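You operate a simulated robot arm through the tools that you are given. There is no shell and no other tool. Be economical: measure what you need, move in short steps, check, and stop when the job is done.

You are at the controls of a simulated robot arm. One attempt, no reset.

Task
Hold the volts of cell No. 62 on the multimeter and light its display.
Fine: cell in the holder, switch on, 20 V range.

The check looks at the end state, three seconds after you hand in, the way a careful person would. Anything else that was tipped, shoved, dropped, spilled or broken makes it a failure.

Robot
A 6-joint arm with a two-finger parallel gripper, fixed in place. Base frame: the origin is at the foot of the arm, x ahead of it, y to its left, z up; the work surface is at about z = 720. Units: mm, rad, N and s.
With the tool pointing down near the work surface it reaches from about 260 to 660 mm from the base axis. Its first joint turns from -1.152 to 1.152 rad. Payload 2.9 kg.
The TCP is the grasp point between the finger pads, 30 mm short of the fingertips. In the tool frame z runs along the fingers and y along their closing line. Largest opening 110 mm; finger width 20, thickness 10; the body of the gripper, 48 by 112 mm, starts 55 mm behind the TCP.
Orientation is that of the tool frame in the base frame, as [roll, pitch, yaw] about the fixed x, y, z axes, in that order (R = Rz(yaw) Ry(pitch) Rx(roll)). With the fingers straight down and closing along the base's y, the tool's x points along the base's -x, its y along +y and its z along -z.

Tools
- The arm moves only by the tool servo_tool. Its argument "steps" is one flat list of numbers, 7 for each row, row after row: the shift along the tool's x, y, z in units of 30 mm (1.0 is 30 mm), then the turn, a rotation vector about the tool's x, y, z in units of 8 degrees (1.0 is 8 degrees), then the finger opening in mm, from 0 to 110. In form: [tx, ty, tz, ax, ay, az, fingers, tx, ty, tz, ax, ay, az, fingers, ...]. A call has 1 to 10 rows; each row shifts and turns the commanded pose from where the row before left it, along the tool's axes as they then stand. A call with a number of a shift or a turn outside -1 to 1 is refused whole. Each row takes 0.2 s and may step no farther than 50 mm and 0.15 rad from the row before; otherwise, or with a gripper value out of range, the whole call is refused. Where a pose cannot be reached the arm comes as near as it can. A force on the tool above 40 N (or 10 N above the force at the start of the call, whichever is more), or a blocked arm, ends the call early, and 0.2 s more pass. The fingers move at their own pace (about 108 mm/s each) and stop on an object; they squeeze with about 32 N. The grip force told is the motor's: it shows also when the fingers shut on nothing. Time passes only in rows, and 0.2 s behind the last, so rows that do not move let the fingers close. The reply holds the time, the measured pose of the TCP, the force on the tool along the base axes, the opening and the grip force, in the units named above and with some noise, with the torque about the TCP (base axes, N m) and any sound that the robot's microphone picked up, and new pictures: "show" is both (left out), scene, wrist or none.
- Cameras (640 x 400 px; columns grow to the right, rows downward): "scene" is fixed at [57.8, 417.8, 1390.6]; the picture's right is [-0.92, -0.39, 0.00], its down [-0.21, 0.49, -0.85] and it looks along [0.33, -0.78, -0.53] (base axes); focal length 328 px, centre (320, 200). "wrist" rides on the gripper at [72, 17, -103] in the tool frame; the picture's right is [-0.23, 0.97, 0.00], its down [-0.76, -0.18, -0.62] and it looks along [-0.61, -0.14, 0.78] (tool axes); focal length 222 px, centre (320, 200). There is no depth. A picture from a camera that has moved, and an enlarged one, comes with that camera's place and axes in the base frame and with its lens.
- zoom(camera, box): a new picture of the part [left, top, right, bottom] of that camera's present view, enlarged. The clock stands still meanwhile.
- finish_job(): hands the job in; it is judged then, once.

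Work in short steps. Places have to be worked out from the pictures, the camera data and where the tool is seen: move nearer, look again, correct. Check each grasp and each placing, and mend what went wrong. You have 120 turns and 200 pictures in all, those below and enlarged ones among them. Open the gripper and draw the arm clear of the work before you hand the job in, unless the task says otherwise; then end with one line.

The tools are called after ">>>" as a command line: name --argument value ..., lists and objects as JSON in quotes. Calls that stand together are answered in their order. servo_tool: Moves the arm, as the interface text tells. Its arguments: {"type":"object","properties":{"steps":{"type":"array","items":{"type":"number"}},"show":{"type":"string","enum":["both","scene","wrist","none"]}},"required":["steps"]} The other tools are called the same way: zoom (camera, box) takes an enlarged picture of a part of a camera's view; finish_job () hands the job in.

At the start:

```text
clock: 0.0
tcp_pos: [340.3, -225.6, 1077.2]
tcp_rot: [-3.142, 0.001, 3.141]
force: [0.1, -0.2, 1.1]
moment: [0.03, 0.0, -0.03]
width: 109.9
gripper_force: 0.1
```

scene: 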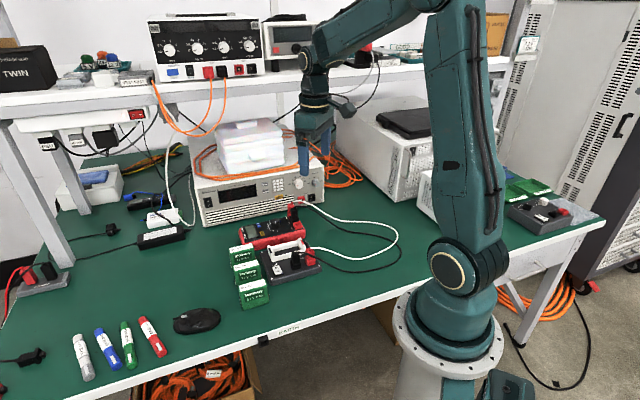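
wrist: 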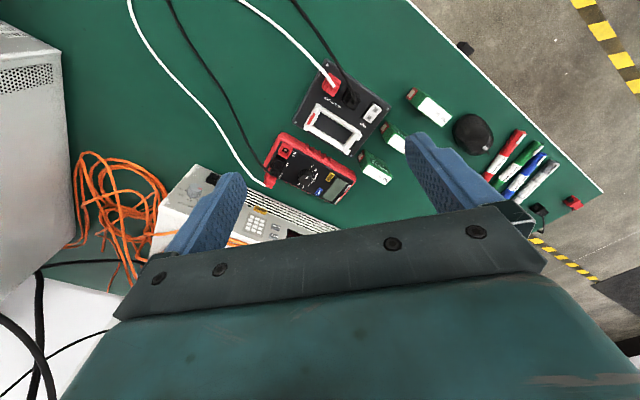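

I start by looking closely at the multimeter, holder and cells in both views.

>>> zoom --camera "scene" --box '[220, 190, 340, 310]'

>>> zoom --camera "wrist" --box '[250, 50, 470, 220]'

```text
3.33 times, centred on (280, 250) of scene
camera zoom: at [57.8, 417.8, 1390.6], right [-0.92, -0.39, 0.0], down [-0.21, 0.49, -0.85], along [0.33, -0.78, -0.53], focal length 1095 px, centre (453, 33)
```

zoom: 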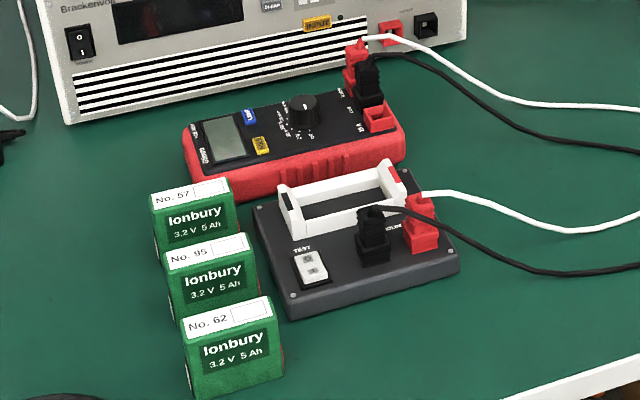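

```text
2.35 times, centred on (360, 135) of wrist
camera zoom: at [268.4, -208.2, 1180.4], right [0.23, 0.97, 0.0], down [0.76, -0.18, 0.62], along [0.61, -0.14, -0.78], focal length 523 px, centre (226, 353)
```

zoom: 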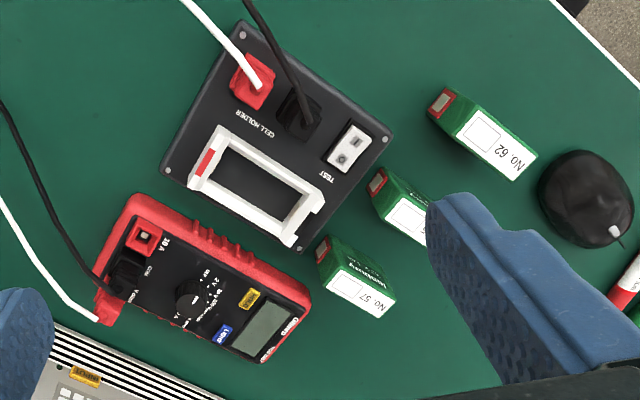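

The cells stand about 70 mm tall, at roughly (430,-40). The holder is near (432,-217) and the meter near (526,-303). I lower the arm for a closer look.

>>> servo_tool --steps '[0, 0, 1, 0, 0, 0, 110, 0, 0, 1, 0, 0, 0, 110, 0, 0, 1, 0, 0, 0, 110, 0, 0, 1, 0, 0, 0, 110, 0, 0, 0.5, 0, 0, 0, 110]' --show "wrist"

```text
clock: 1.2
tcp_pos: [340.7, -224.9, 943.0]
tcp_rot: [-3.139, 0.001, 3.141]
force: [1.1, 0.1, -0.5]
moment: [0.0, 0.02, -0.01]
width: 109.9
gripper_force: 0.1
camera wrist: at [268.6, -208.8, 1045.3], right [0.23, 0.97, 0.0], down [0.76, -0.18, 0.62], along [0.61, -0.14, -0.78], focal length 222 px, centre (320, 200)
```

wrist: 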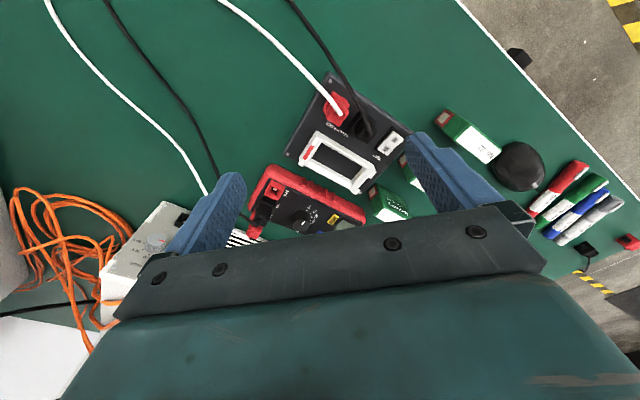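

Zooming on the holder and meter, and on the cells.

>>> zoom --camera "wrist" --box '[240, 70, 420, 240]'

>>> zoom --camera "wrist" --box '[360, 90, 560, 220]'

>>> zoom --camera "scene" --box '[235, 195, 325, 255]'

>>> zoom --camera "scene" --box '[225, 240, 325, 310]'

```text
2.35 times, centred on (330, 155) of wrist
camera zoom: at [268.6, -208.8, 1045.3], right [0.23, 0.97, 0.0], down [0.76, -0.18, 0.62], along [0.61, -0.14, -0.78], focal length 523 px, centre (296, 306)
```

zoom: 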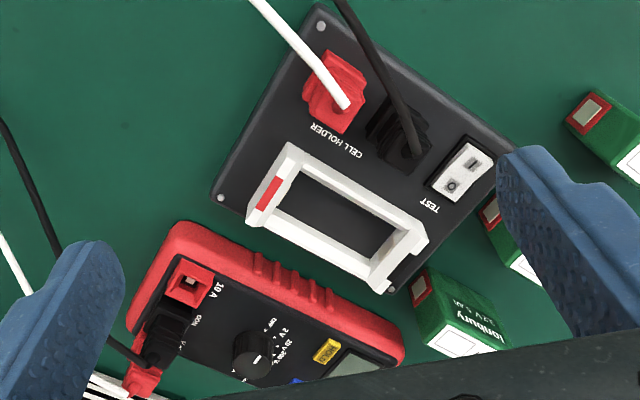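

```text
3.08 times, centred on (460, 155) of wrist
camera zoom: at [268.6, -208.8, 1045.3], right [0.23, 0.97, 0.0], down [0.76, -0.18, 0.62], along [0.61, -0.14, -0.78], focal length 684 px, centre (-111, 338)
```

zoom: 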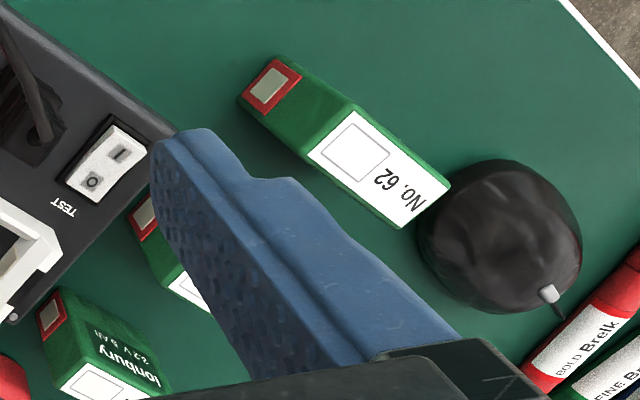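

```text
6.67 times, centred on (280, 225) of scene
camera zoom: at [57.8, 417.8, 1390.6], right [-0.92, -0.39, 0.0], down [-0.21, 0.49, -0.85], along [0.33, -0.78, -0.53], focal length 2190 px, centre (587, 33)
```

zoom: 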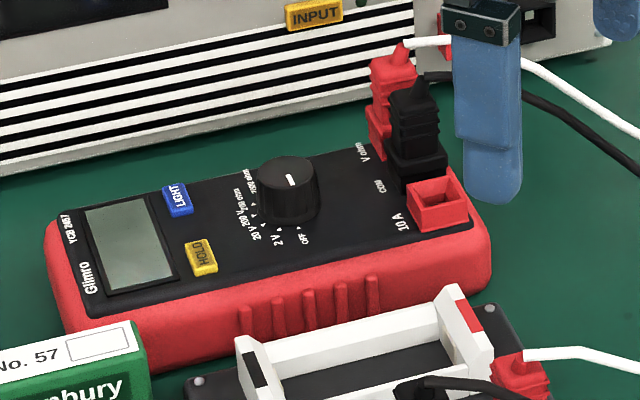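

```text
5.71 times, centred on (275, 275) of scene
camera zoom: at [57.8, 417.8, 1390.6], right [-0.92, -0.39, 0.0], down [-0.21, 0.49, -0.85], along [0.33, -0.78, -0.53], focal length 1877 px, centre (577, -229)
```

zoom: 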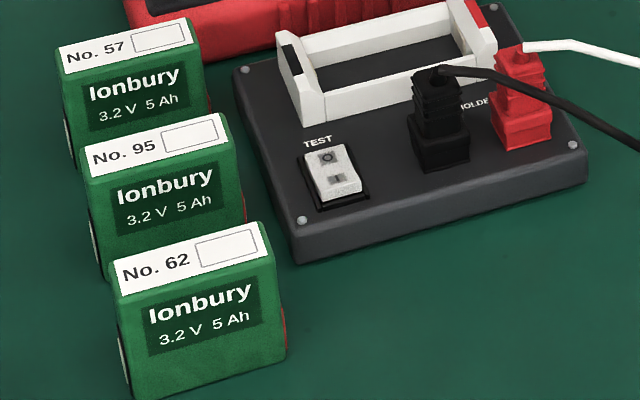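

The cell's long axis lies at about 46°, its centre near (428,-43), its top at z≈786, and it is about 22 mm thick. Its red end already points the same way as the holder's red end. I move above it and turn the gripper so that it closes across the thickness.

>>> servo_tool --steps '[-0.419, 0.867, 0.348, 0, 0, 0, 80, -0.419, 0.867, 0.348, 0, 0, 0, 80, -0.419, 0.867, 0.348, 0, 0, 0, 80, -0.419, 0.867, 0.348, 0, 0, 0, 80, -0.419, 0.867, 0.348, 0, 0, 0, 80, -0.419, 0.867, 0.348, 0, 0, 0, 80, -0.419, 0.867, 0.348, 0, 0, 0, 80, 0, 0, 0, 0, 0, -1, 80, 0, 0, 0, 0, 0, -1, 80, 0, 0, 0, 0, 0, -1, 80]' --show "none"

>>> servo_tool --steps '[0, 0, 0, 0, 0, -0.937, 80, 0, 0, 0, 0, 0, -0.937, 80, 0, 0, 0, 0, 0, -0.937, 80]' --show "both"

```text
clock: 3.4
tcp_pos: [429.1, -42.7, 868.8]
tcp_rot: [-3.141, 0.0, -2.721]
force: [-0.8, 0.2, 0.2]
moment: [0.0, -0.02, 0.0]
width: 80.0
gripper_force: 0.0
```

```text
clock: 4.2
tcp_pos: [429.3, -43.8, 869.6]
tcp_rot: [3.141, 0.0, -2.327]
force: [0.8, -0.1, -0.6]
moment: [-0.01, -0.02, 0.02]
width: 80.1
gripper_force: 0.0
camera wrist: at [367.1, -84.3, 972.7], right [-0.55, 0.83, 0.0], down [0.65, 0.43, 0.62], along [0.52, 0.34, -0.78], focal length 222 px, centre (320, 200)
```

scene: 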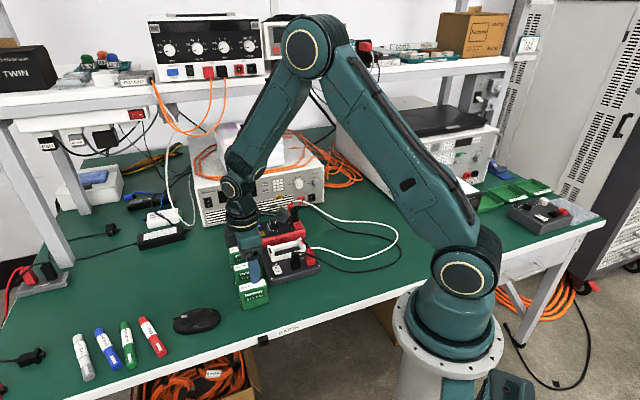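
wrist: 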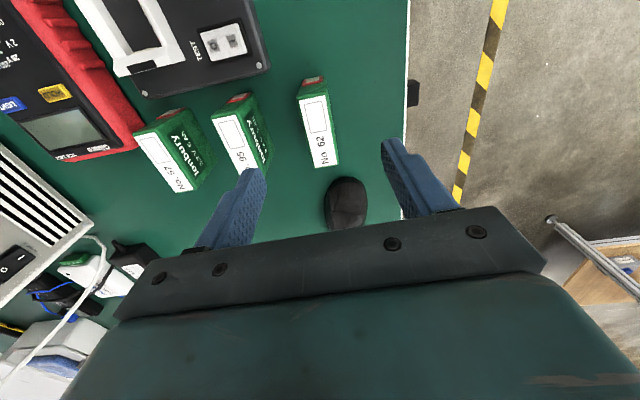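

The cell is in view between the fingers, so I zoom to refine its position.

>>> zoom --camera "wrist" --box '[230, 50, 430, 220]'

```text
2.35 times, centred on (330, 135) of wrist
camera zoom: at [367.1, -84.3, 972.7], right [-0.55, 0.83, 0.0], down [0.65, 0.43, 0.62], along [0.52, 0.34, -0.78], focal length 523 px, centre (296, 353)
```

zoom: 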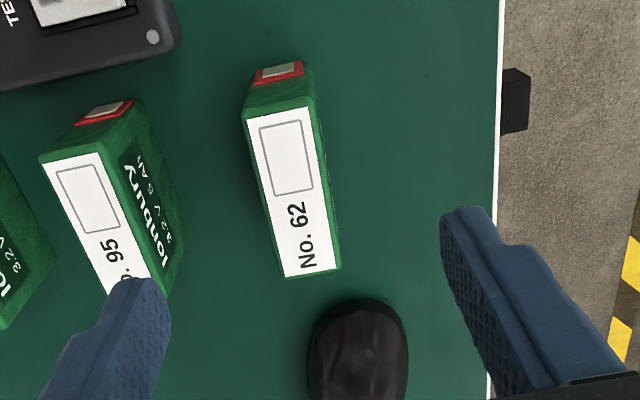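

The cell centre comes out at about (429,-43) with its axis at 44.7°. I correct the yaw by -2°, go down to z≈772 and close.

>>> servo_tool --steps '[0, 0, 0, 0, 0, 0.25, 64, 0, 0, 0.82, 0, 0, 0, 64, 0, 0, 0.82, 0, 0, 0, 64, 0, 0, 0.82, 0, 0, 0, 64, 0, 0, 0.8, 0, 0, 0, 64]' --show "both"

```text
clock: 5.4
tcp_pos: [428.9, -42.8, 769.7]
tcp_rot: [-3.14, 0.001, -2.365]
force: [0.4, -0.4, -0.2]
moment: [0.03, 0.02, 0.02]
width: 63.9
gripper_force: 0.1
camera wrist: at [365.4, -81.8, 874.2], right [-0.52, 0.85, 0.0], down [0.67, 0.41, 0.62], along [0.53, 0.32, -0.78], focal length 222 px, centre (320, 200)
```

scene: 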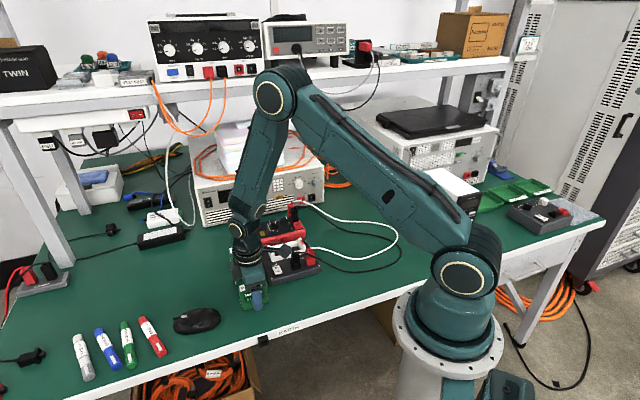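
wrist: 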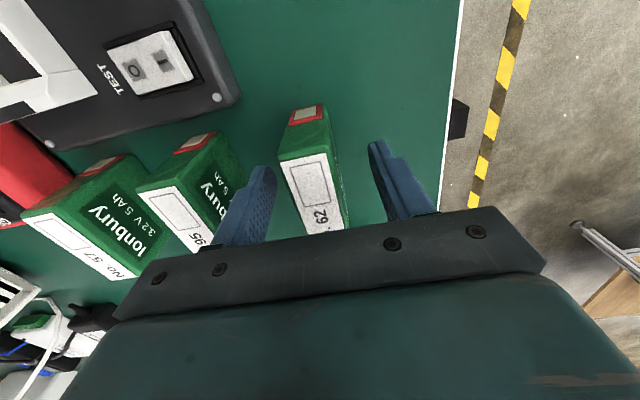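

The cell sits between the fingers, so I close.

>>> servo_tool --steps '[0, 0, 0, 0, 0, 0, 30, 0, 0, 0, 0, 0, 0, 15, 0, 0, 0, 0, 0, 0, 10, 0, 0, 0, 0, 0, 0, 10]' --show "wrist"

```text
clock: 6.4
tcp_pos: [429.3, -44.0, 771.3]
tcp_rot: [3.141, 0.001, -2.364]
force: [-0.4, 0.4, 0.0]
moment: [0.0, -0.03, -0.02]
width: 25.6
gripper_force: 31.8
camera wrist: at [365.1, -81.8, 874.5], right [-0.52, 0.85, 0.0], down [0.67, 0.41, 0.62], along [0.53, 0.32, -0.78], focal length 222 px, centre (320, 200)
```

wrist: 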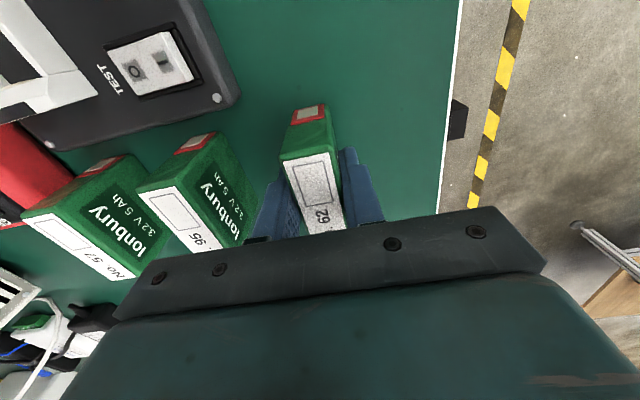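

The cell is gripped at 25.6 mm width. I lift it and carry it to a vantage point near the holder.

>>> servo_tool --steps '[0, 0, -1, 0, 0, 0, 10, 0, 0, -1, 0, 0, 0, 10, 0, 0, -1, 0, 0, 0, 10, 0, 0, -1, 0, 0, 0, 10, 1, -0.66, 0, 0, 0, 0, 10, 1, -0.66, 0, 0, 0, 0, 10, 1, -0.66, 0, 0, 0, 0, 10, 1, -0.66, 0, 0, 0, 0, 10, 1, -0.66, 0, 0, 0, 0, 10, 1, -0.66, 0, 0, 0, 0, 10]' --show "both"

```text
clock: 8.6
tcp_pos: [382.8, -253.9, 892.3]
tcp_rot: [-3.141, 0.001, -2.362]
force: [-0.2, 0.9, -3.4]
moment: [-0.01, 0.03, 0.0]
width: 25.6
gripper_force: 32.1
camera wrist: at [319.5, -293.3, 995.6], right [-0.52, 0.85, 0.0], down [0.67, 0.41, 0.62], along [0.53, 0.33, -0.78], focal length 222 px, centre (320, 200)
```

scene: 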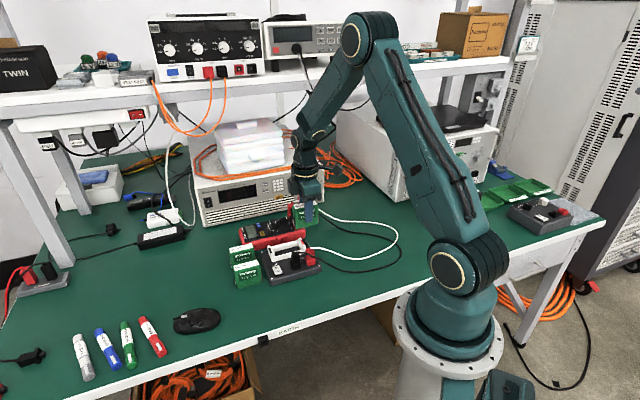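
wrist: 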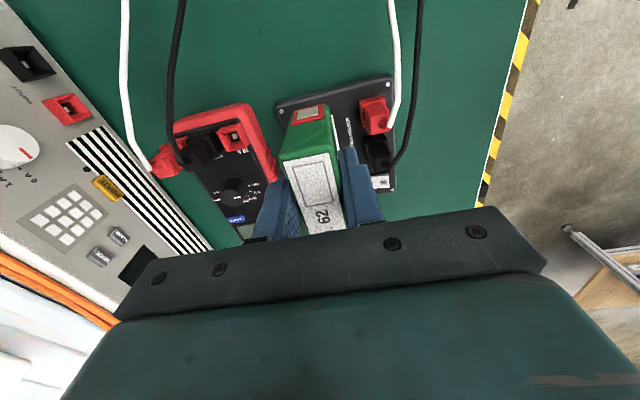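

The cell hides the holder, so I shift sideways to see it.

>>> servo_tool --steps '[0.3, 1, 0, 0, 0, 0, 10, 0.3, 1, 0, 0, 0, 0, 10, 0.3, 1, 0, 0, 0, 0, 10]' --show "wrist"

>>> zoom --camera "wrist" --box '[140, 50, 300, 220]'

>>> zoom --camera "scene" --box '[255, 225, 325, 290]'

```text
clock: 9.4
tcp_pos: [300.4, -208.9, 891.7]
tcp_rot: [-3.14, 0.0, -2.364]
force: [0.1, 0.0, -2.2]
moment: [0.01, 0.06, 0.03]
width: 25.4
gripper_force: 31.3
camera wrist: at [236.7, -246.9, 994.8], right [-0.52, 0.85, 0.0], down [0.67, 0.41, 0.62], along [0.53, 0.32, -0.78], focal length 222 px, centre (320, 200)
```

wrist: 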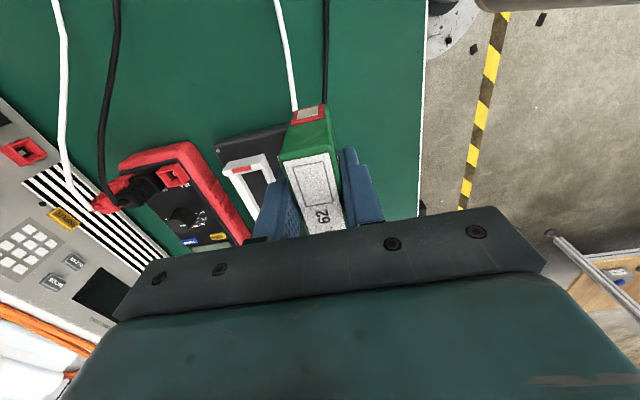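

```text
2.35 times, centred on (220, 135) of wrist
camera zoom: at [236.7, -246.9, 994.8], right [-0.52, 0.85, 0.0], down [0.67, 0.41, 0.62], along [0.53, 0.32, -0.78], focal length 523 px, centre (555, 353)
```

zoom: 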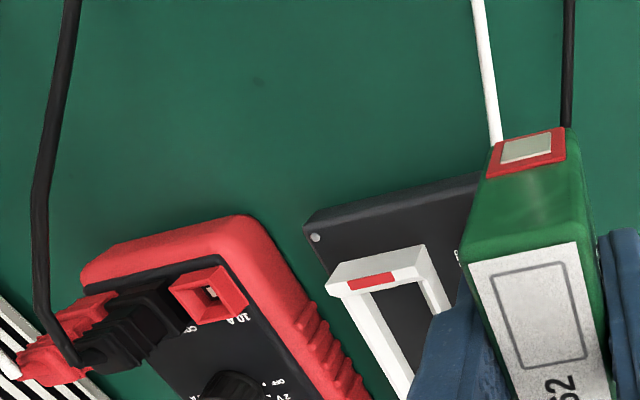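

```text
6.15 times, centred on (290, 258) of scene
camera zoom: at [57.8, 417.8, 1390.6], right [-0.92, -0.39, 0.0], down [-0.21, 0.49, -0.85], along [0.33, -0.78, -0.53], focal length 2021 px, centre (505, -154)
```

zoom: 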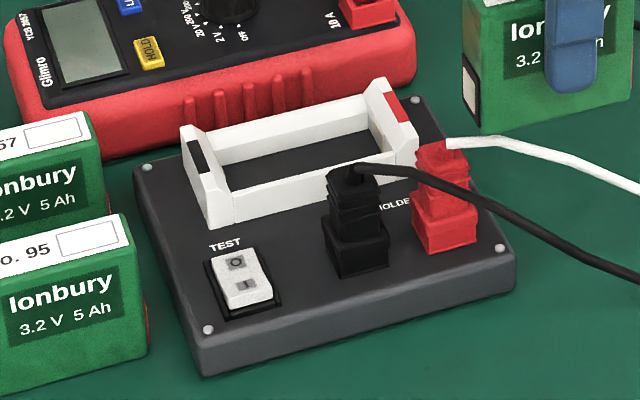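

The red marker on the holder triangulates to (396,-255,772), which puts the holder centre near (431,-220). I shift to the other side for an unobstructed view of the slot.

>>> servo_tool --steps '[-0.1, -0.9, 0, 0, 0, 0, 10, -0.1, -0.9, 0, 0, 0, 0, 10, -0.1, -0.9, 0, 0, 0, 0, 10, -0.1, -0.9, 0, 0, 0, 0, 10, -0.1, -0.9, 0, 0, 0, 0, 10, -0.1, -0.9, 0, 0, 0, 0, 10]' --show "wrist"

>>> zoom --camera "wrist" --box '[310, 80, 510, 220]'

```text
clock: 10.8
tcp_pos: [427.7, -311.7, 892.0]
tcp_rot: [3.141, 0.001, -2.365]
force: [-0.8, 0.3, -1.4]
moment: [-0.01, 0.0, 0.03]
width: 26.0
gripper_force: 32.4
camera wrist: at [364.1, -350.5, 994.6], right [-0.52, 0.85, 0.0], down [0.67, 0.41, 0.62], along [0.53, 0.32, -0.78], focal length 222 px, centre (320, 200)
```

wrist: 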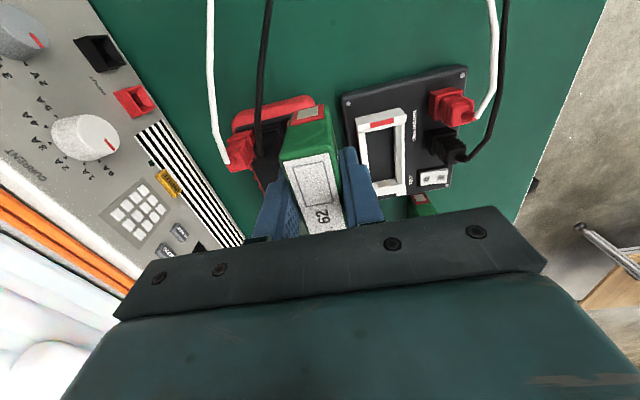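

```text
2.86 times, centred on (410, 150) of wrist
camera zoom: at [364.1, -350.5, 994.6], right [-0.52, 0.85, 0.0], down [0.67, 0.41, 0.62], along [0.53, 0.32, -0.78], focal length 635 px, centre (63, 343)
```

zoom: 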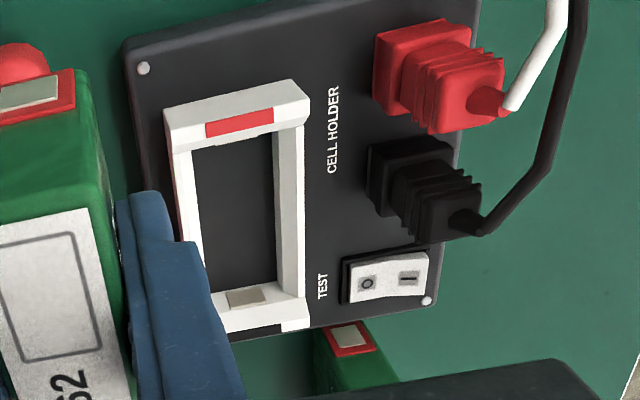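

This view is clear. The slot axis is at about 44.7° and its centre is near (432.7,-223), with the floor at z≈746. Now I measure the cell in the hand.

>>> zoom --camera "wrist" --box '[250, 90, 400, 240]'

>>> zoom --camera "scene" --box '[260, 190, 320, 250]'

```text
2.67 times, centred on (325, 165) of wrist
camera zoom: at [364.1, -350.5, 994.6], right [-0.52, 0.85, 0.0], down [0.67, 0.41, 0.62], along [0.53, 0.32, -0.78], focal length 592 px, centre (307, 293)
```

zoom: 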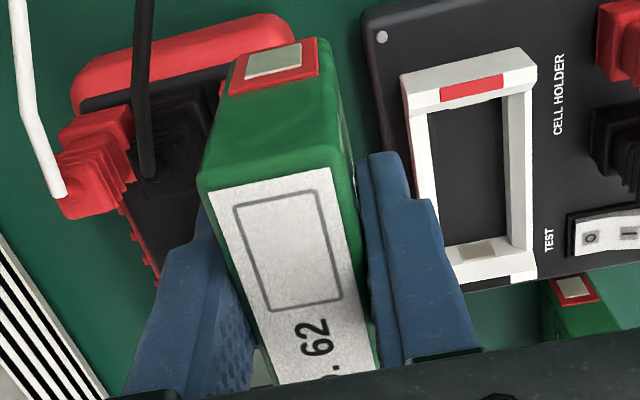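

```text
6.67 times, centred on (290, 220) of scene
camera zoom: at [57.8, 417.8, 1390.6], right [-0.92, -0.39, 0.0], down [-0.21, 0.49, -0.85], along [0.33, -0.78, -0.53], focal length 2190 px, centre (520, 67)
```

zoom: 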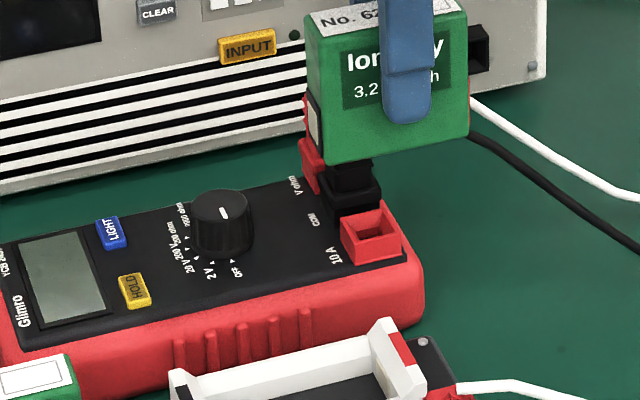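

The cell centre sits about 1.5 mm beyond the TCP, toward the black end. I move over the slot to about (431.7,-224.2) and lower until the cell bottom is just above the end plates.

>>> servo_tool --steps '[-0.713, 0.662, 0, 0, 0, 0, 10, -0.713, 0.662, 0, 0, 0, 0, 10, -0.713, 0.662, 0, 0, 0, 0, 10, 0, 0, 0.9, 0, 0, 0, 10, 0, 0, 0.9, 0, 0, 0, 10]' --show "wrist"

>>> zoom --camera "scene" --box '[255, 205, 325, 275]'

>>> zoom --camera "wrist" --box '[250, 70, 420, 240]'

```text
clock: 12.0
tcp_pos: [431.9, -222.6, 838.4]
tcp_rot: [-3.141, -0.002, -2.364]
force: [-0.5, 0.4, -2.7]
moment: [0.01, 0.04, -0.03]
width: 25.9
gripper_force: 31.9
camera wrist: at [368.2, -262.7, 940.6], right [-0.52, 0.85, 0.0], down [0.67, 0.41, 0.62], along [0.53, 0.32, -0.78], focal length 222 px, centre (320, 200)
```

wrist: 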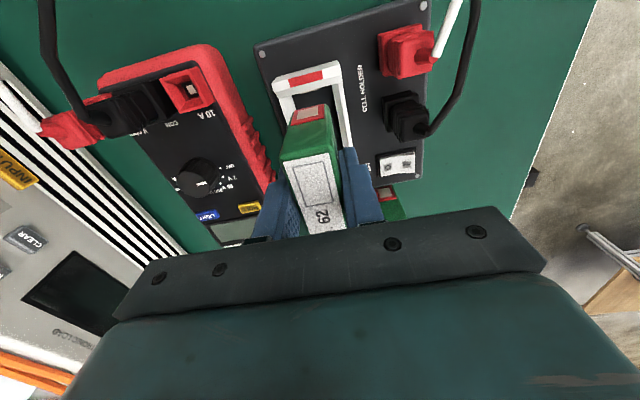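

```text
5.71 times, centred on (290, 240) of scene
camera zoom: at [57.8, 417.8, 1390.6], right [-0.92, -0.39, 0.0], down [-0.21, 0.49, -0.85], along [0.33, -0.78, -0.53], focal length 1877 px, centre (491, -29)
```

zoom: 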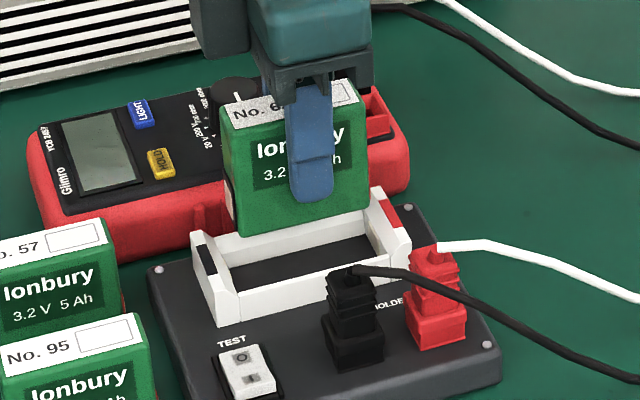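

```text
2.35 times, centred on (335, 155) of wrist
camera zoom: at [368.2, -262.7, 940.6], right [-0.52, 0.85, 0.0], down [0.67, 0.41, 0.62], along [0.53, 0.32, -0.78], focal length 523 px, centre (285, 306)
```

zoom: 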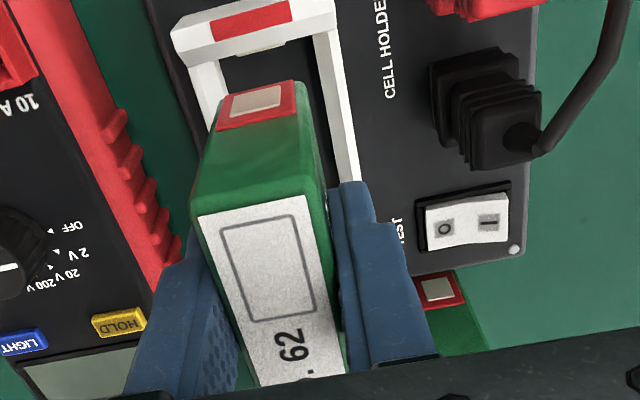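

The alignment looks right. I trim by 1.3 mm toward red and 1.5 mm toward the meter, then lower partway into the slot and check.

>>> servo_tool --steps '[0.043, -0.05, 0, 0, 0, 0, 10, 0, 0, 0.4, 0, 0, 0, 10, 0, 0, 0.4, 0, 0, 0, 10]' --show "none"

>>> zoom --camera "scene" --box '[255, 205, 325, 275]'

>>> zoom --camera "wrist" --box '[250, 70, 420, 240]'

```text
clock: 12.8
tcp_pos: [431.6, -226.0, 813.2]
tcp_rot: [-3.139, 0.0, -2.366]
force: [0.6, 0.4, -2.8]
moment: [0.04, 0.02, 0.01]
width: 25.8
gripper_force: 31.6
```

```text
5.71 times, centred on (290, 240) of scene
camera zoom: at [57.8, 417.8, 1390.6], right [-0.92, -0.39, 0.0], down [-0.21, 0.49, -0.85], along [0.33, -0.78, -0.53], focal length 1877 px, centre (491, -29)
```

zoom: 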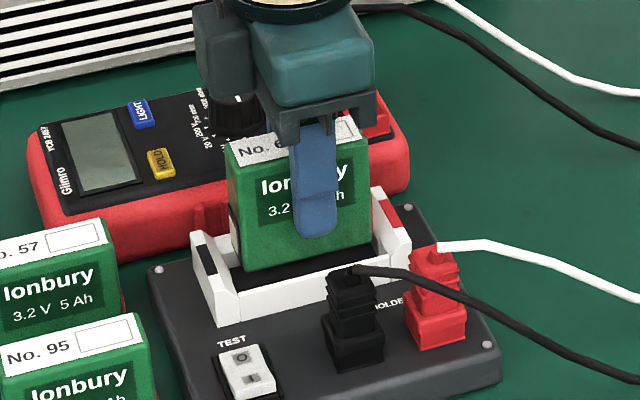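

```text
2.35 times, centred on (335, 155) of wrist
camera zoom: at [368.6, -264.8, 916.5], right [-0.52, 0.85, 0.0], down [0.67, 0.41, 0.62], along [0.53, 0.32, -0.78], focal length 523 px, centre (285, 306)
```

zoom: 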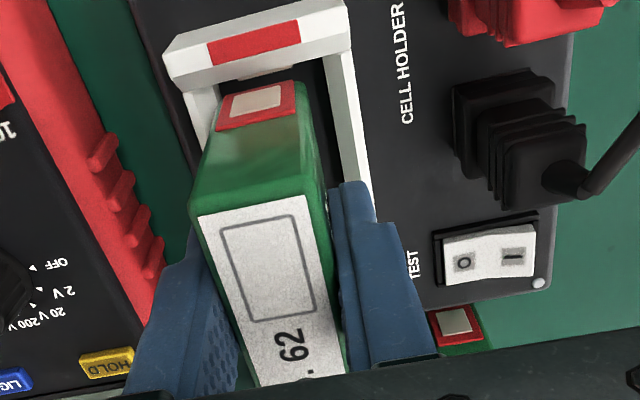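

The cell is going in between the plates. I lower gently and watch the force.

>>> servo_tool --steps '[0, 0, 0.12, 0, 0, 0, 10, 0, 0, 0.12, 0, 0, 0, 10, 0, 0, 0.12, 0, 0, 0, 10]' --show "none"

>>> zoom --camera "scene" --box '[255, 205, 325, 275]'

>>> zoom --camera "wrist" --box '[250, 70, 420, 240]'

```text
clock: 13.6
tcp_pos: [431.8, -225.4, 803.0]
tcp_rot: [-3.141, 0.0, -2.365]
force: [0.9, 0.6, -2.1]
moment: [-0.01, 0.0, 0.0]
width: 25.7
gripper_force: 31.8
```

```text
5.71 times, centred on (290, 240) of scene
camera zoom: at [57.8, 417.8, 1390.6], right [-0.92, -0.39, 0.0], down [-0.21, 0.49, -0.85], along [0.33, -0.78, -0.53], focal length 1877 px, centre (491, -29)
```

zoom: 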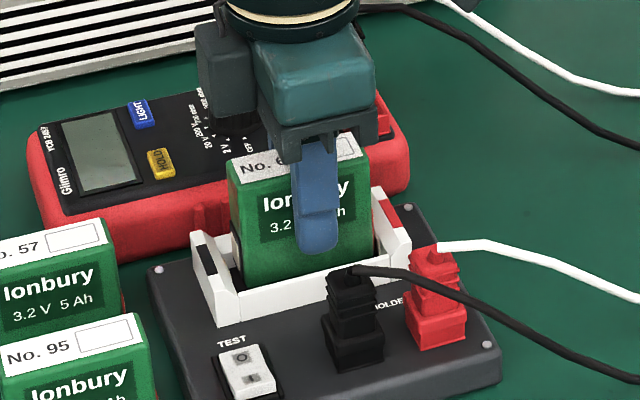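

```text
2.35 times, centred on (335, 155) of wrist
camera zoom: at [368.6, -264.9, 906.0], right [-0.52, 0.85, 0.0], down [0.67, 0.41, 0.62], along [0.53, 0.32, -0.78], focal length 523 px, centre (285, 306)
```

zoom: 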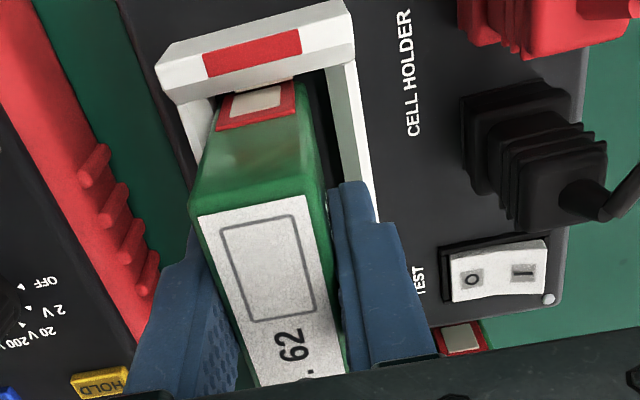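

There is no contact yet and the alignment looks good. I continue in small steps until it touches the floor.

>>> servo_tool --steps '[0, 0, 0.07, 0, 0, 0, 10, 0, 0, 0.07, 0, 0, 0, 10, 0, 0, 0.07, 0, 0, 0, 10]' --show "none"

```text
clock: 14.4
tcp_pos: [431.6, -226.0, 798.0]
tcp_rot: [-3.141, 0.0, -2.365]
force: [-4.2, 1.9, 11.0]
moment: [0.25, 0.22, 0.03]
width: 25.9
gripper_force: 32.3
```

There is contact at z≈798, close to the predicted floor height of 797. I check the pictures before releasing.

>>> zoom --camera "scene" --box '[265, 215, 315, 265]'

>>> zoom --camera "wrist" --box '[270, 70, 400, 200]'

```text
8.00 times, centred on (290, 240) of scene
camera zoom: at [57.6, 417.9, 1390.6], right [-0.92, -0.39, 0.0], down [-0.21, 0.49, -0.85], along [0.33, -0.78, -0.53], focal length 2628 px, centre (560, -120)
```

zoom: 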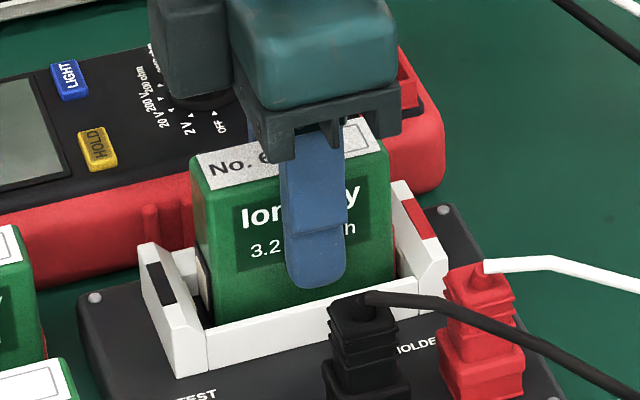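

```text
3.08 times, centred on (335, 135) of wrist
camera zoom: at [368.5, -264.9, 900.4], right [-0.52, 0.85, 0.0], down [0.67, 0.41, 0.62], along [0.53, 0.32, -0.78], focal length 684 px, centre (274, 400)
```

zoom: 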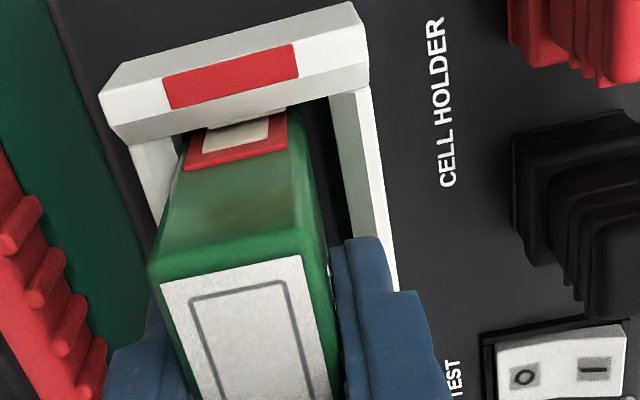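

The side force shows the cell rubbing the meter-side rail. I lift 1.5 mm, shift 3 mm away from the rail and set it down again.

>>> servo_tool --steps '[0, 0, -0.08, 0, 0, 0, 10, 0, 0.1, 0, 0, 0, 0, 10, 0, 0, 0, 0, 0, 0, 10]' --show "none"

>>> servo_tool --steps '[0, 0, 0.07, 0, 0, 0, 10, 0, 0, 0.05, 0, 0, 0, 10, 0, 0, 0, 0, 0, 0, 10]' --show "none"

>>> zoom --camera "wrist" --box '[270, 70, 400, 200]'

```text
clock: 15.2
tcp_pos: [430.3, -223.7, 797.5]
tcp_rot: [3.141, 0.001, -2.365]
force: [-0.9, 0.4, -1.9]
moment: [-0.03, -0.03, -0.01]
width: 25.9
gripper_force: 32.5
```

```text
clock: 16.0
tcp_pos: [430.2, -225.0, 797.1]
tcp_rot: [-3.139, 0.0, -2.362]
force: [-7.7, 5.7, 24.4]
moment: [0.35, 0.35, 0.02]
width: 26.0
gripper_force: 31.8
```

```text
3.08 times, centred on (335, 135) of wrist
camera zoom: at [366.4, -262.8, 899.6], right [-0.52, 0.85, 0.0], down [0.67, 0.41, 0.62], along [0.53, 0.32, -0.78], focal length 684 px, centre (274, 400)
```

zoom: 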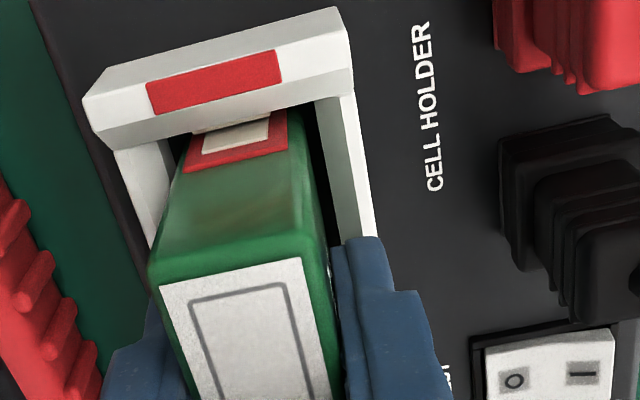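

The cell now has a gap on both sides and rests on the floor. I ease off, open a little (the plugs are about 50 mm away), and look.

>>> servo_tool --steps '[0, 0, -0.04, 0, 0, 0, 10, 0, 0, 0, 0, 0, 0, 34, 0, 0, 0, 0, 0, 0, 44, 0, 0, 0, 0, 0, 0, 44]' --show "none"

>>> zoom --camera "wrist" --box '[260, 70, 410, 220]'

>>> zoom --camera "scene" --box '[265, 215, 315, 265]'

```text
clock: 17.0
tcp_pos: [430.8, -224.1, 798.4]
tcp_rot: [3.141, 0.0, -2.364]
force: [-1.1, 0.6, -0.5]
moment: [-0.01, 0.04, -0.02]
width: 44.0
gripper_force: 0.1
```

```text
2.67 times, centred on (335, 145) of wrist
camera zoom: at [366.5, -263.0, 899.6], right [-0.52, 0.85, 0.0], down [0.67, 0.41, 0.62], along [0.53, 0.32, -0.78], focal length 592 px, centre (280, 347)
```

zoom: 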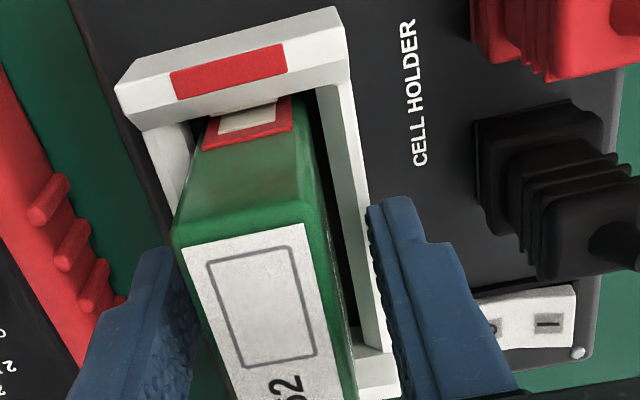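

```text
8.00 times, centred on (290, 240) of scene
camera zoom: at [57.8, 417.8, 1390.6], right [-0.92, -0.39, 0.0], down [-0.21, 0.49, -0.85], along [0.33, -0.78, -0.53], focal length 2628 px, centre (560, -120)
```

zoom: 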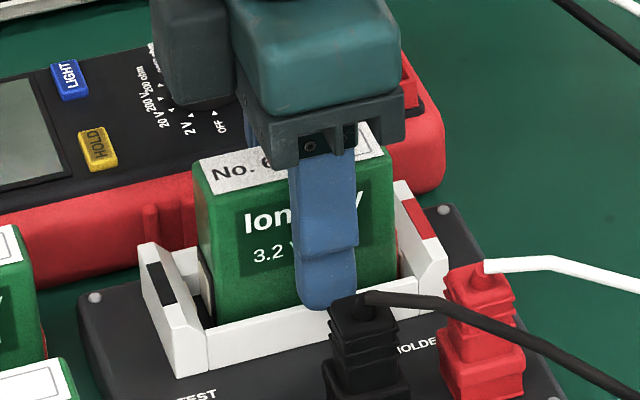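

The cell stands free in the holder. I raise straight up and look at the holder, switch and cell.

>>> servo_tool --steps '[0, 0, -0.8, 0, 0, 0, 44, 0, 0, -1, 0, 0, 0, 44, 0, 0, -1, 0, 0, 0, 44, 0, 0, -0.8, 0, 0, 0, 44, 0.8, 0, 0, 0, 0, 0, 44, 0.8, 0, 0, 0, 0, 0, 44]' --show "wrist"

>>> zoom --camera "wrist" --box '[250, 80, 430, 220]'

>>> zoom --camera "scene" --box '[255, 215, 325, 285]'

```text
clock: 18.4
tcp_pos: [396.0, -258.7, 906.0]
tcp_rot: [3.141, 0.001, -2.364]
force: [-0.2, -0.5, -1.2]
moment: [0.02, -0.03, 0.02]
width: 43.9
gripper_force: 0.1
camera wrist: at [332.1, -297.2, 1008.5], right [-0.52, 0.85, 0.0], down [0.67, 0.41, 0.62], along [0.53, 0.32, -0.78], focal length 222 px, centre (320, 200)
```

wrist: 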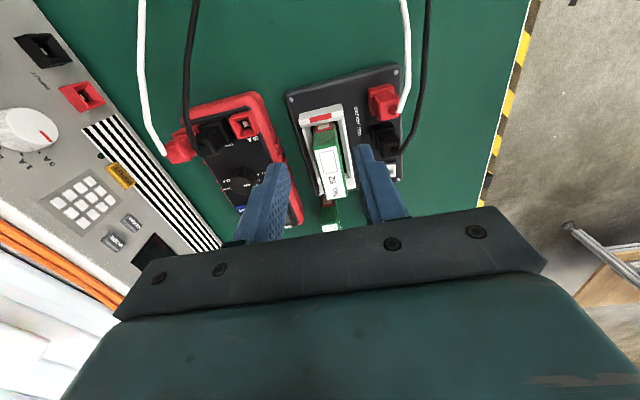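

```text
2.86 times, centred on (340, 150) of wrist
camera zoom: at [332.1, -297.2, 1008.5], right [-0.52, 0.85, 0.0], down [0.67, 0.41, 0.62], along [0.53, 0.32, -0.78], focal length 635 px, centre (263, 343)
```

zoom: 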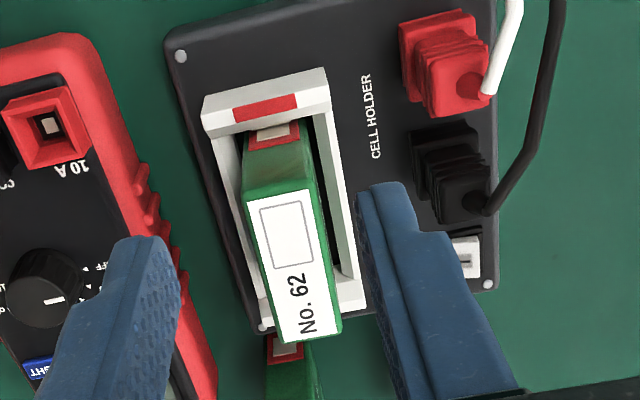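

```text
5.71 times, centred on (290, 250) of scene
camera zoom: at [57.8, 417.8, 1390.6], right [-0.92, -0.39, 0.0], down [-0.21, 0.49, -0.85], along [0.33, -0.78, -0.53], focal length 1877 px, centre (491, -86)
```

zoom: 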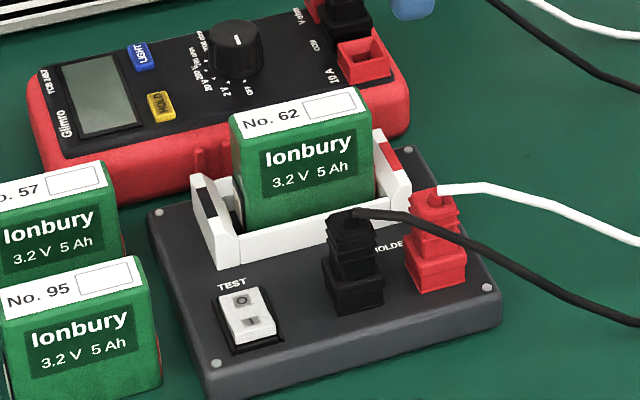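

The cell is well seated with red to red. The switch's "I" side is raised, so it is off. I position the single meter-side finger over "I" at about (415,-138), with the other finger hanging off the board edge.

>>> servo_tool --steps '[-0.818, 0.833, 0, 0, 0, 0, 44, -0.818, 0.833, 0, 0, 0, 0, 44, -0.818, 0.833, 0, 0, 0, 0, 44, -0.818, 0.833, 0, 0, 0, 0, 44, 0, 0, 0.88, 0, 0, 0, 44, 0, 0, 0.88, 0, 0, 0, 44, 0, 0, 0.88, 0, 0, 0, 44, 0, 0, 0.75, 0, 0, 0, 44]' --show "wrist"

>>> zoom --camera "scene" --box '[245, 235, 315, 305]'

>>> zoom --camera "wrist" --box '[190, 80, 370, 220]'

```text
clock: 20.2
tcp_pos: [394.5, -117.4, 803.0]
tcp_rot: [-3.141, 0.0, -2.365]
force: [0.7, 0.2, 0.6]
moment: [-0.04, -0.01, 0.02]
width: 43.9
gripper_force: 0.0
camera wrist: at [332.2, -156.3, 905.8], right [-0.52, 0.85, 0.0], down [0.67, 0.41, 0.62], along [0.53, 0.32, -0.78], focal length 222 px, centre (320, 200)
```

wrist: 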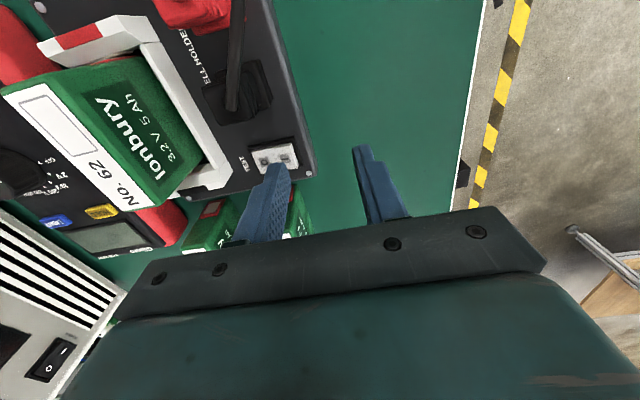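

```text
5.71 times, centred on (280, 270) of scene
camera zoom: at [57.8, 417.8, 1390.6], right [-0.92, -0.39, 0.0], down [-0.21, 0.49, -0.85], along [0.33, -0.78, -0.53], focal length 1877 px, centre (549, -200)
```

zoom: 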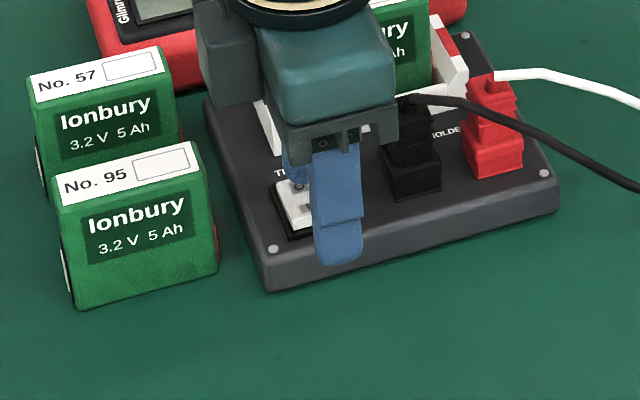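

```text
2.86 times, centred on (280, 150) of wrist
camera zoom: at [332.2, -156.3, 905.8], right [-0.52, 0.85, 0.0], down [0.67, 0.41, 0.62], along [0.53, 0.32, -0.78], focal length 635 px, centre (434, 343)
```

zoom: 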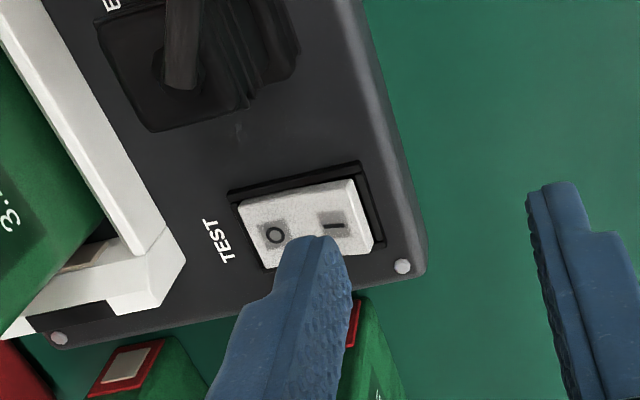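

The finger tip is over "I", about 2 mm outward. I press down slowly.

>>> servo_tool --steps '[0, 0, 0.2, 0, 0, 0, 44, 0, 0, 0.2, 0, 0, 0, 44, 0, 0, 0.1, 0, 0, 0, 44, 0, 0, 0.1, 0, 0, 0, 44, 0, 0, 0.1, 0, 0, 0, 44]' --show "none"

```text
clock: 21.4
tcp_pos: [396.1, -118.3, 783.2]
tcp_rot: [-3.141, 0.001, -2.366]
force: [-2.6, 1.2, 13.1]
moment: [-0.29, -0.17, -0.03]
width: 42.3
gripper_force: 0.0
```

There is contact at tip z≈753. I press a little more and listen for a click.

>>> servo_tool --steps '[0, 0, 0.07, 0, 0, 0, 44, 0, 0, 0.07, 0, 0, 0, 44]' --show "none"

>>> zoom --camera "wrist" --box '[190, 80, 370, 220]'

```text
clock: 21.9
tcp_pos: [396.8, -116.9, 783.5]
tcp_rot: [-3.136, -0.001, -2.366]
force: [-6.6, 2.9, 13.1]
moment: [-0.17, -0.09, -0.08]
width: 41.0
gripper_force: 0.1
stopped in row 2: the force on the tool passed its limit at 46 N (the readings are from after the stop); the commanded pose is now the measured one
```

```text
2.86 times, centred on (280, 150) of wrist
camera zoom: at [332.4, -157.2, 885.6], right [-0.52, 0.85, 0.0], down [0.67, 0.41, 0.62], along [0.54, 0.32, -0.78], focal length 635 px, centre (434, 343)
```

zoom: 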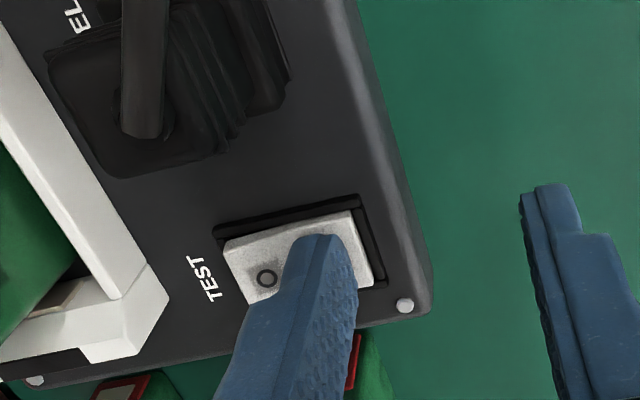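

The press went above 40 N with no sound reported. I lift and look at the rocker.

>>> servo_tool --steps '[0, 0, -0.5, 0, 0, 0, 44, 0, 0, -0.8, 0, 0, 0, 44, 0.5, 0.7, -0.5, 0, 0, 0, 44]' --show "none"

>>> zoom --camera "scene" --box '[245, 235, 315, 305]'

>>> zoom --camera "wrist" --box '[190, 80, 370, 220]'

```text
clock: 22.7
tcp_pos: [370.9, -115.7, 836.3]
tcp_rot: [-3.136, 0.002, -2.365]
force: [0.0, 0.1, 0.8]
moment: [-0.03, -0.01, -0.01]
width: 44.0
gripper_force: 0.1
```

```text
5.71 times, centred on (280, 270) of scene
camera zoom: at [57.8, 417.8, 1390.6], right [-0.92, -0.39, 0.0], down [-0.21, 0.49, -0.85], along [0.33, -0.78, -0.53], focal length 1877 px, centre (549, -200)
```

zoom: 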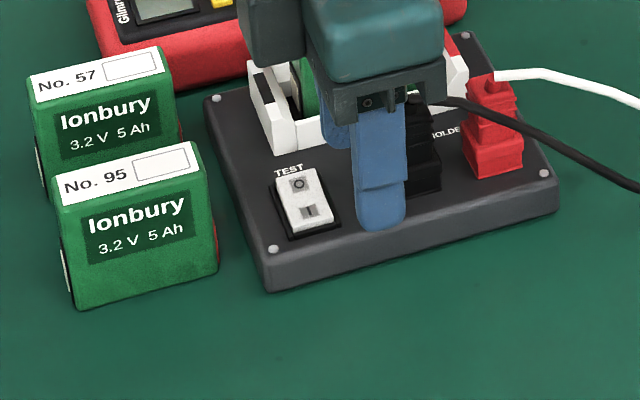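

```text
2.86 times, centred on (280, 150) of wrist
camera zoom: at [307.5, -153.1, 938.8], right [-0.52, 0.85, -0.01], down [0.67, 0.41, 0.62], along [0.54, 0.32, -0.78], focal length 635 px, centre (434, 343)
```

zoom: 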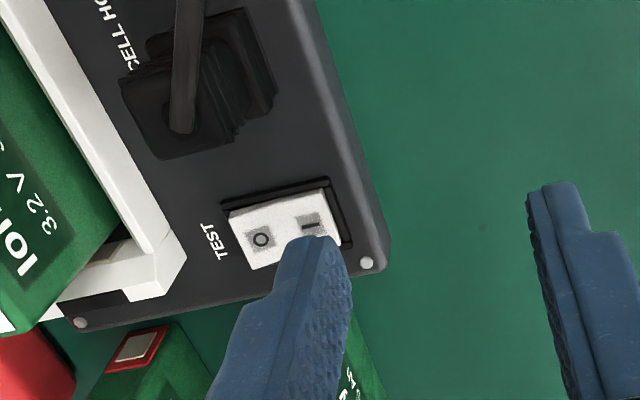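

The rocker has flipped to "I": its front side is now flush, so the holder is on. I go over the meter dial next, at about (507,-299).

>>> servo_tool --steps '[0, 0, -0.75, 0, 0, 0, 60, 0, 0, -0.75, 0, 0, 0, 80, 0, 0, -0.7, 0, 0, 0, 100, 0.149, -1, 0, 0, 0, 0, 110, 0.149, -1, 0, 0, 0, 0, 110, 0.149, -1, 0, 0, 0, 0, 110, 0.149, -1, 0, 0, 0, 0, 110, 0.149, -1, 0, 0, 0, 0, 110, 0.149, -1, 0, 0, 0, 0, 110, 0.149, -1, 0, 0, 0, 0, 110]' --show "wrist"

>>> zoom --camera "wrist" --box '[240, 80, 400, 220]'

>>> zoom --camera "scene" --box '[245, 195, 325, 295]'

```text
clock: 24.9
tcp_pos: [494.1, -286.0, 903.0]
tcp_rot: [-3.135, -0.001, -2.365]
force: [-0.1, 0.0, 1.0]
moment: [0.01, 0.01, 0.01]
width: 110.1
gripper_force: 0.1
camera wrist: at [430.9, -324.5, 1006.0], right [-0.52, 0.85, -0.01], down [0.67, 0.41, 0.62], along [0.54, 0.32, -0.78], focal length 222 px, centre (320, 200)
```

wrist: 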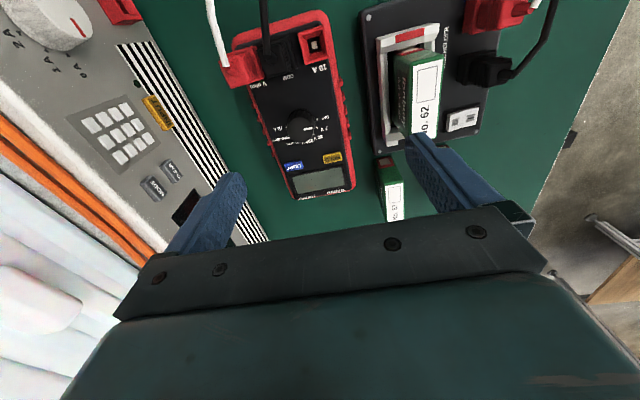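

```text
2.86 times, centred on (320, 150) of wrist
camera zoom: at [430.9, -324.5, 1006.0], right [-0.52, 0.85, -0.01], down [0.67, 0.41, 0.62], along [0.54, 0.32, -0.78], focal length 635 px, centre (320, 343)
```

zoom: 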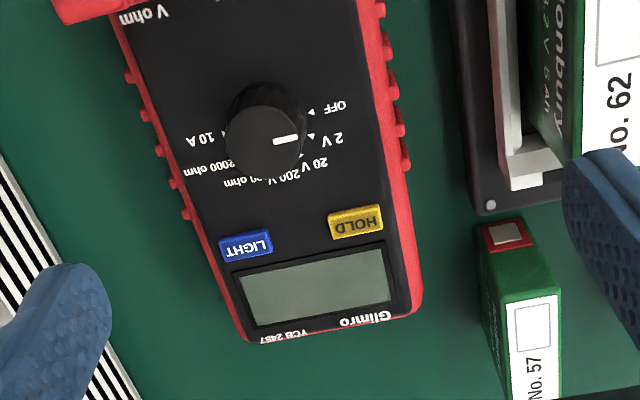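

```text
4.00 times, centred on (285, 245) of scene
camera zoom: at [57.8, 417.8, 1390.6], right [-0.92, -0.39, 0.0], down [-0.21, 0.49, -0.85], along [0.33, -0.78, -0.53], focal length 1314 px, centre (460, 20)
```

zoom: 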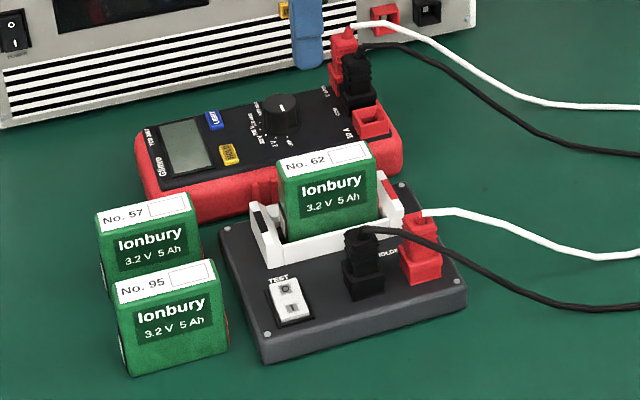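

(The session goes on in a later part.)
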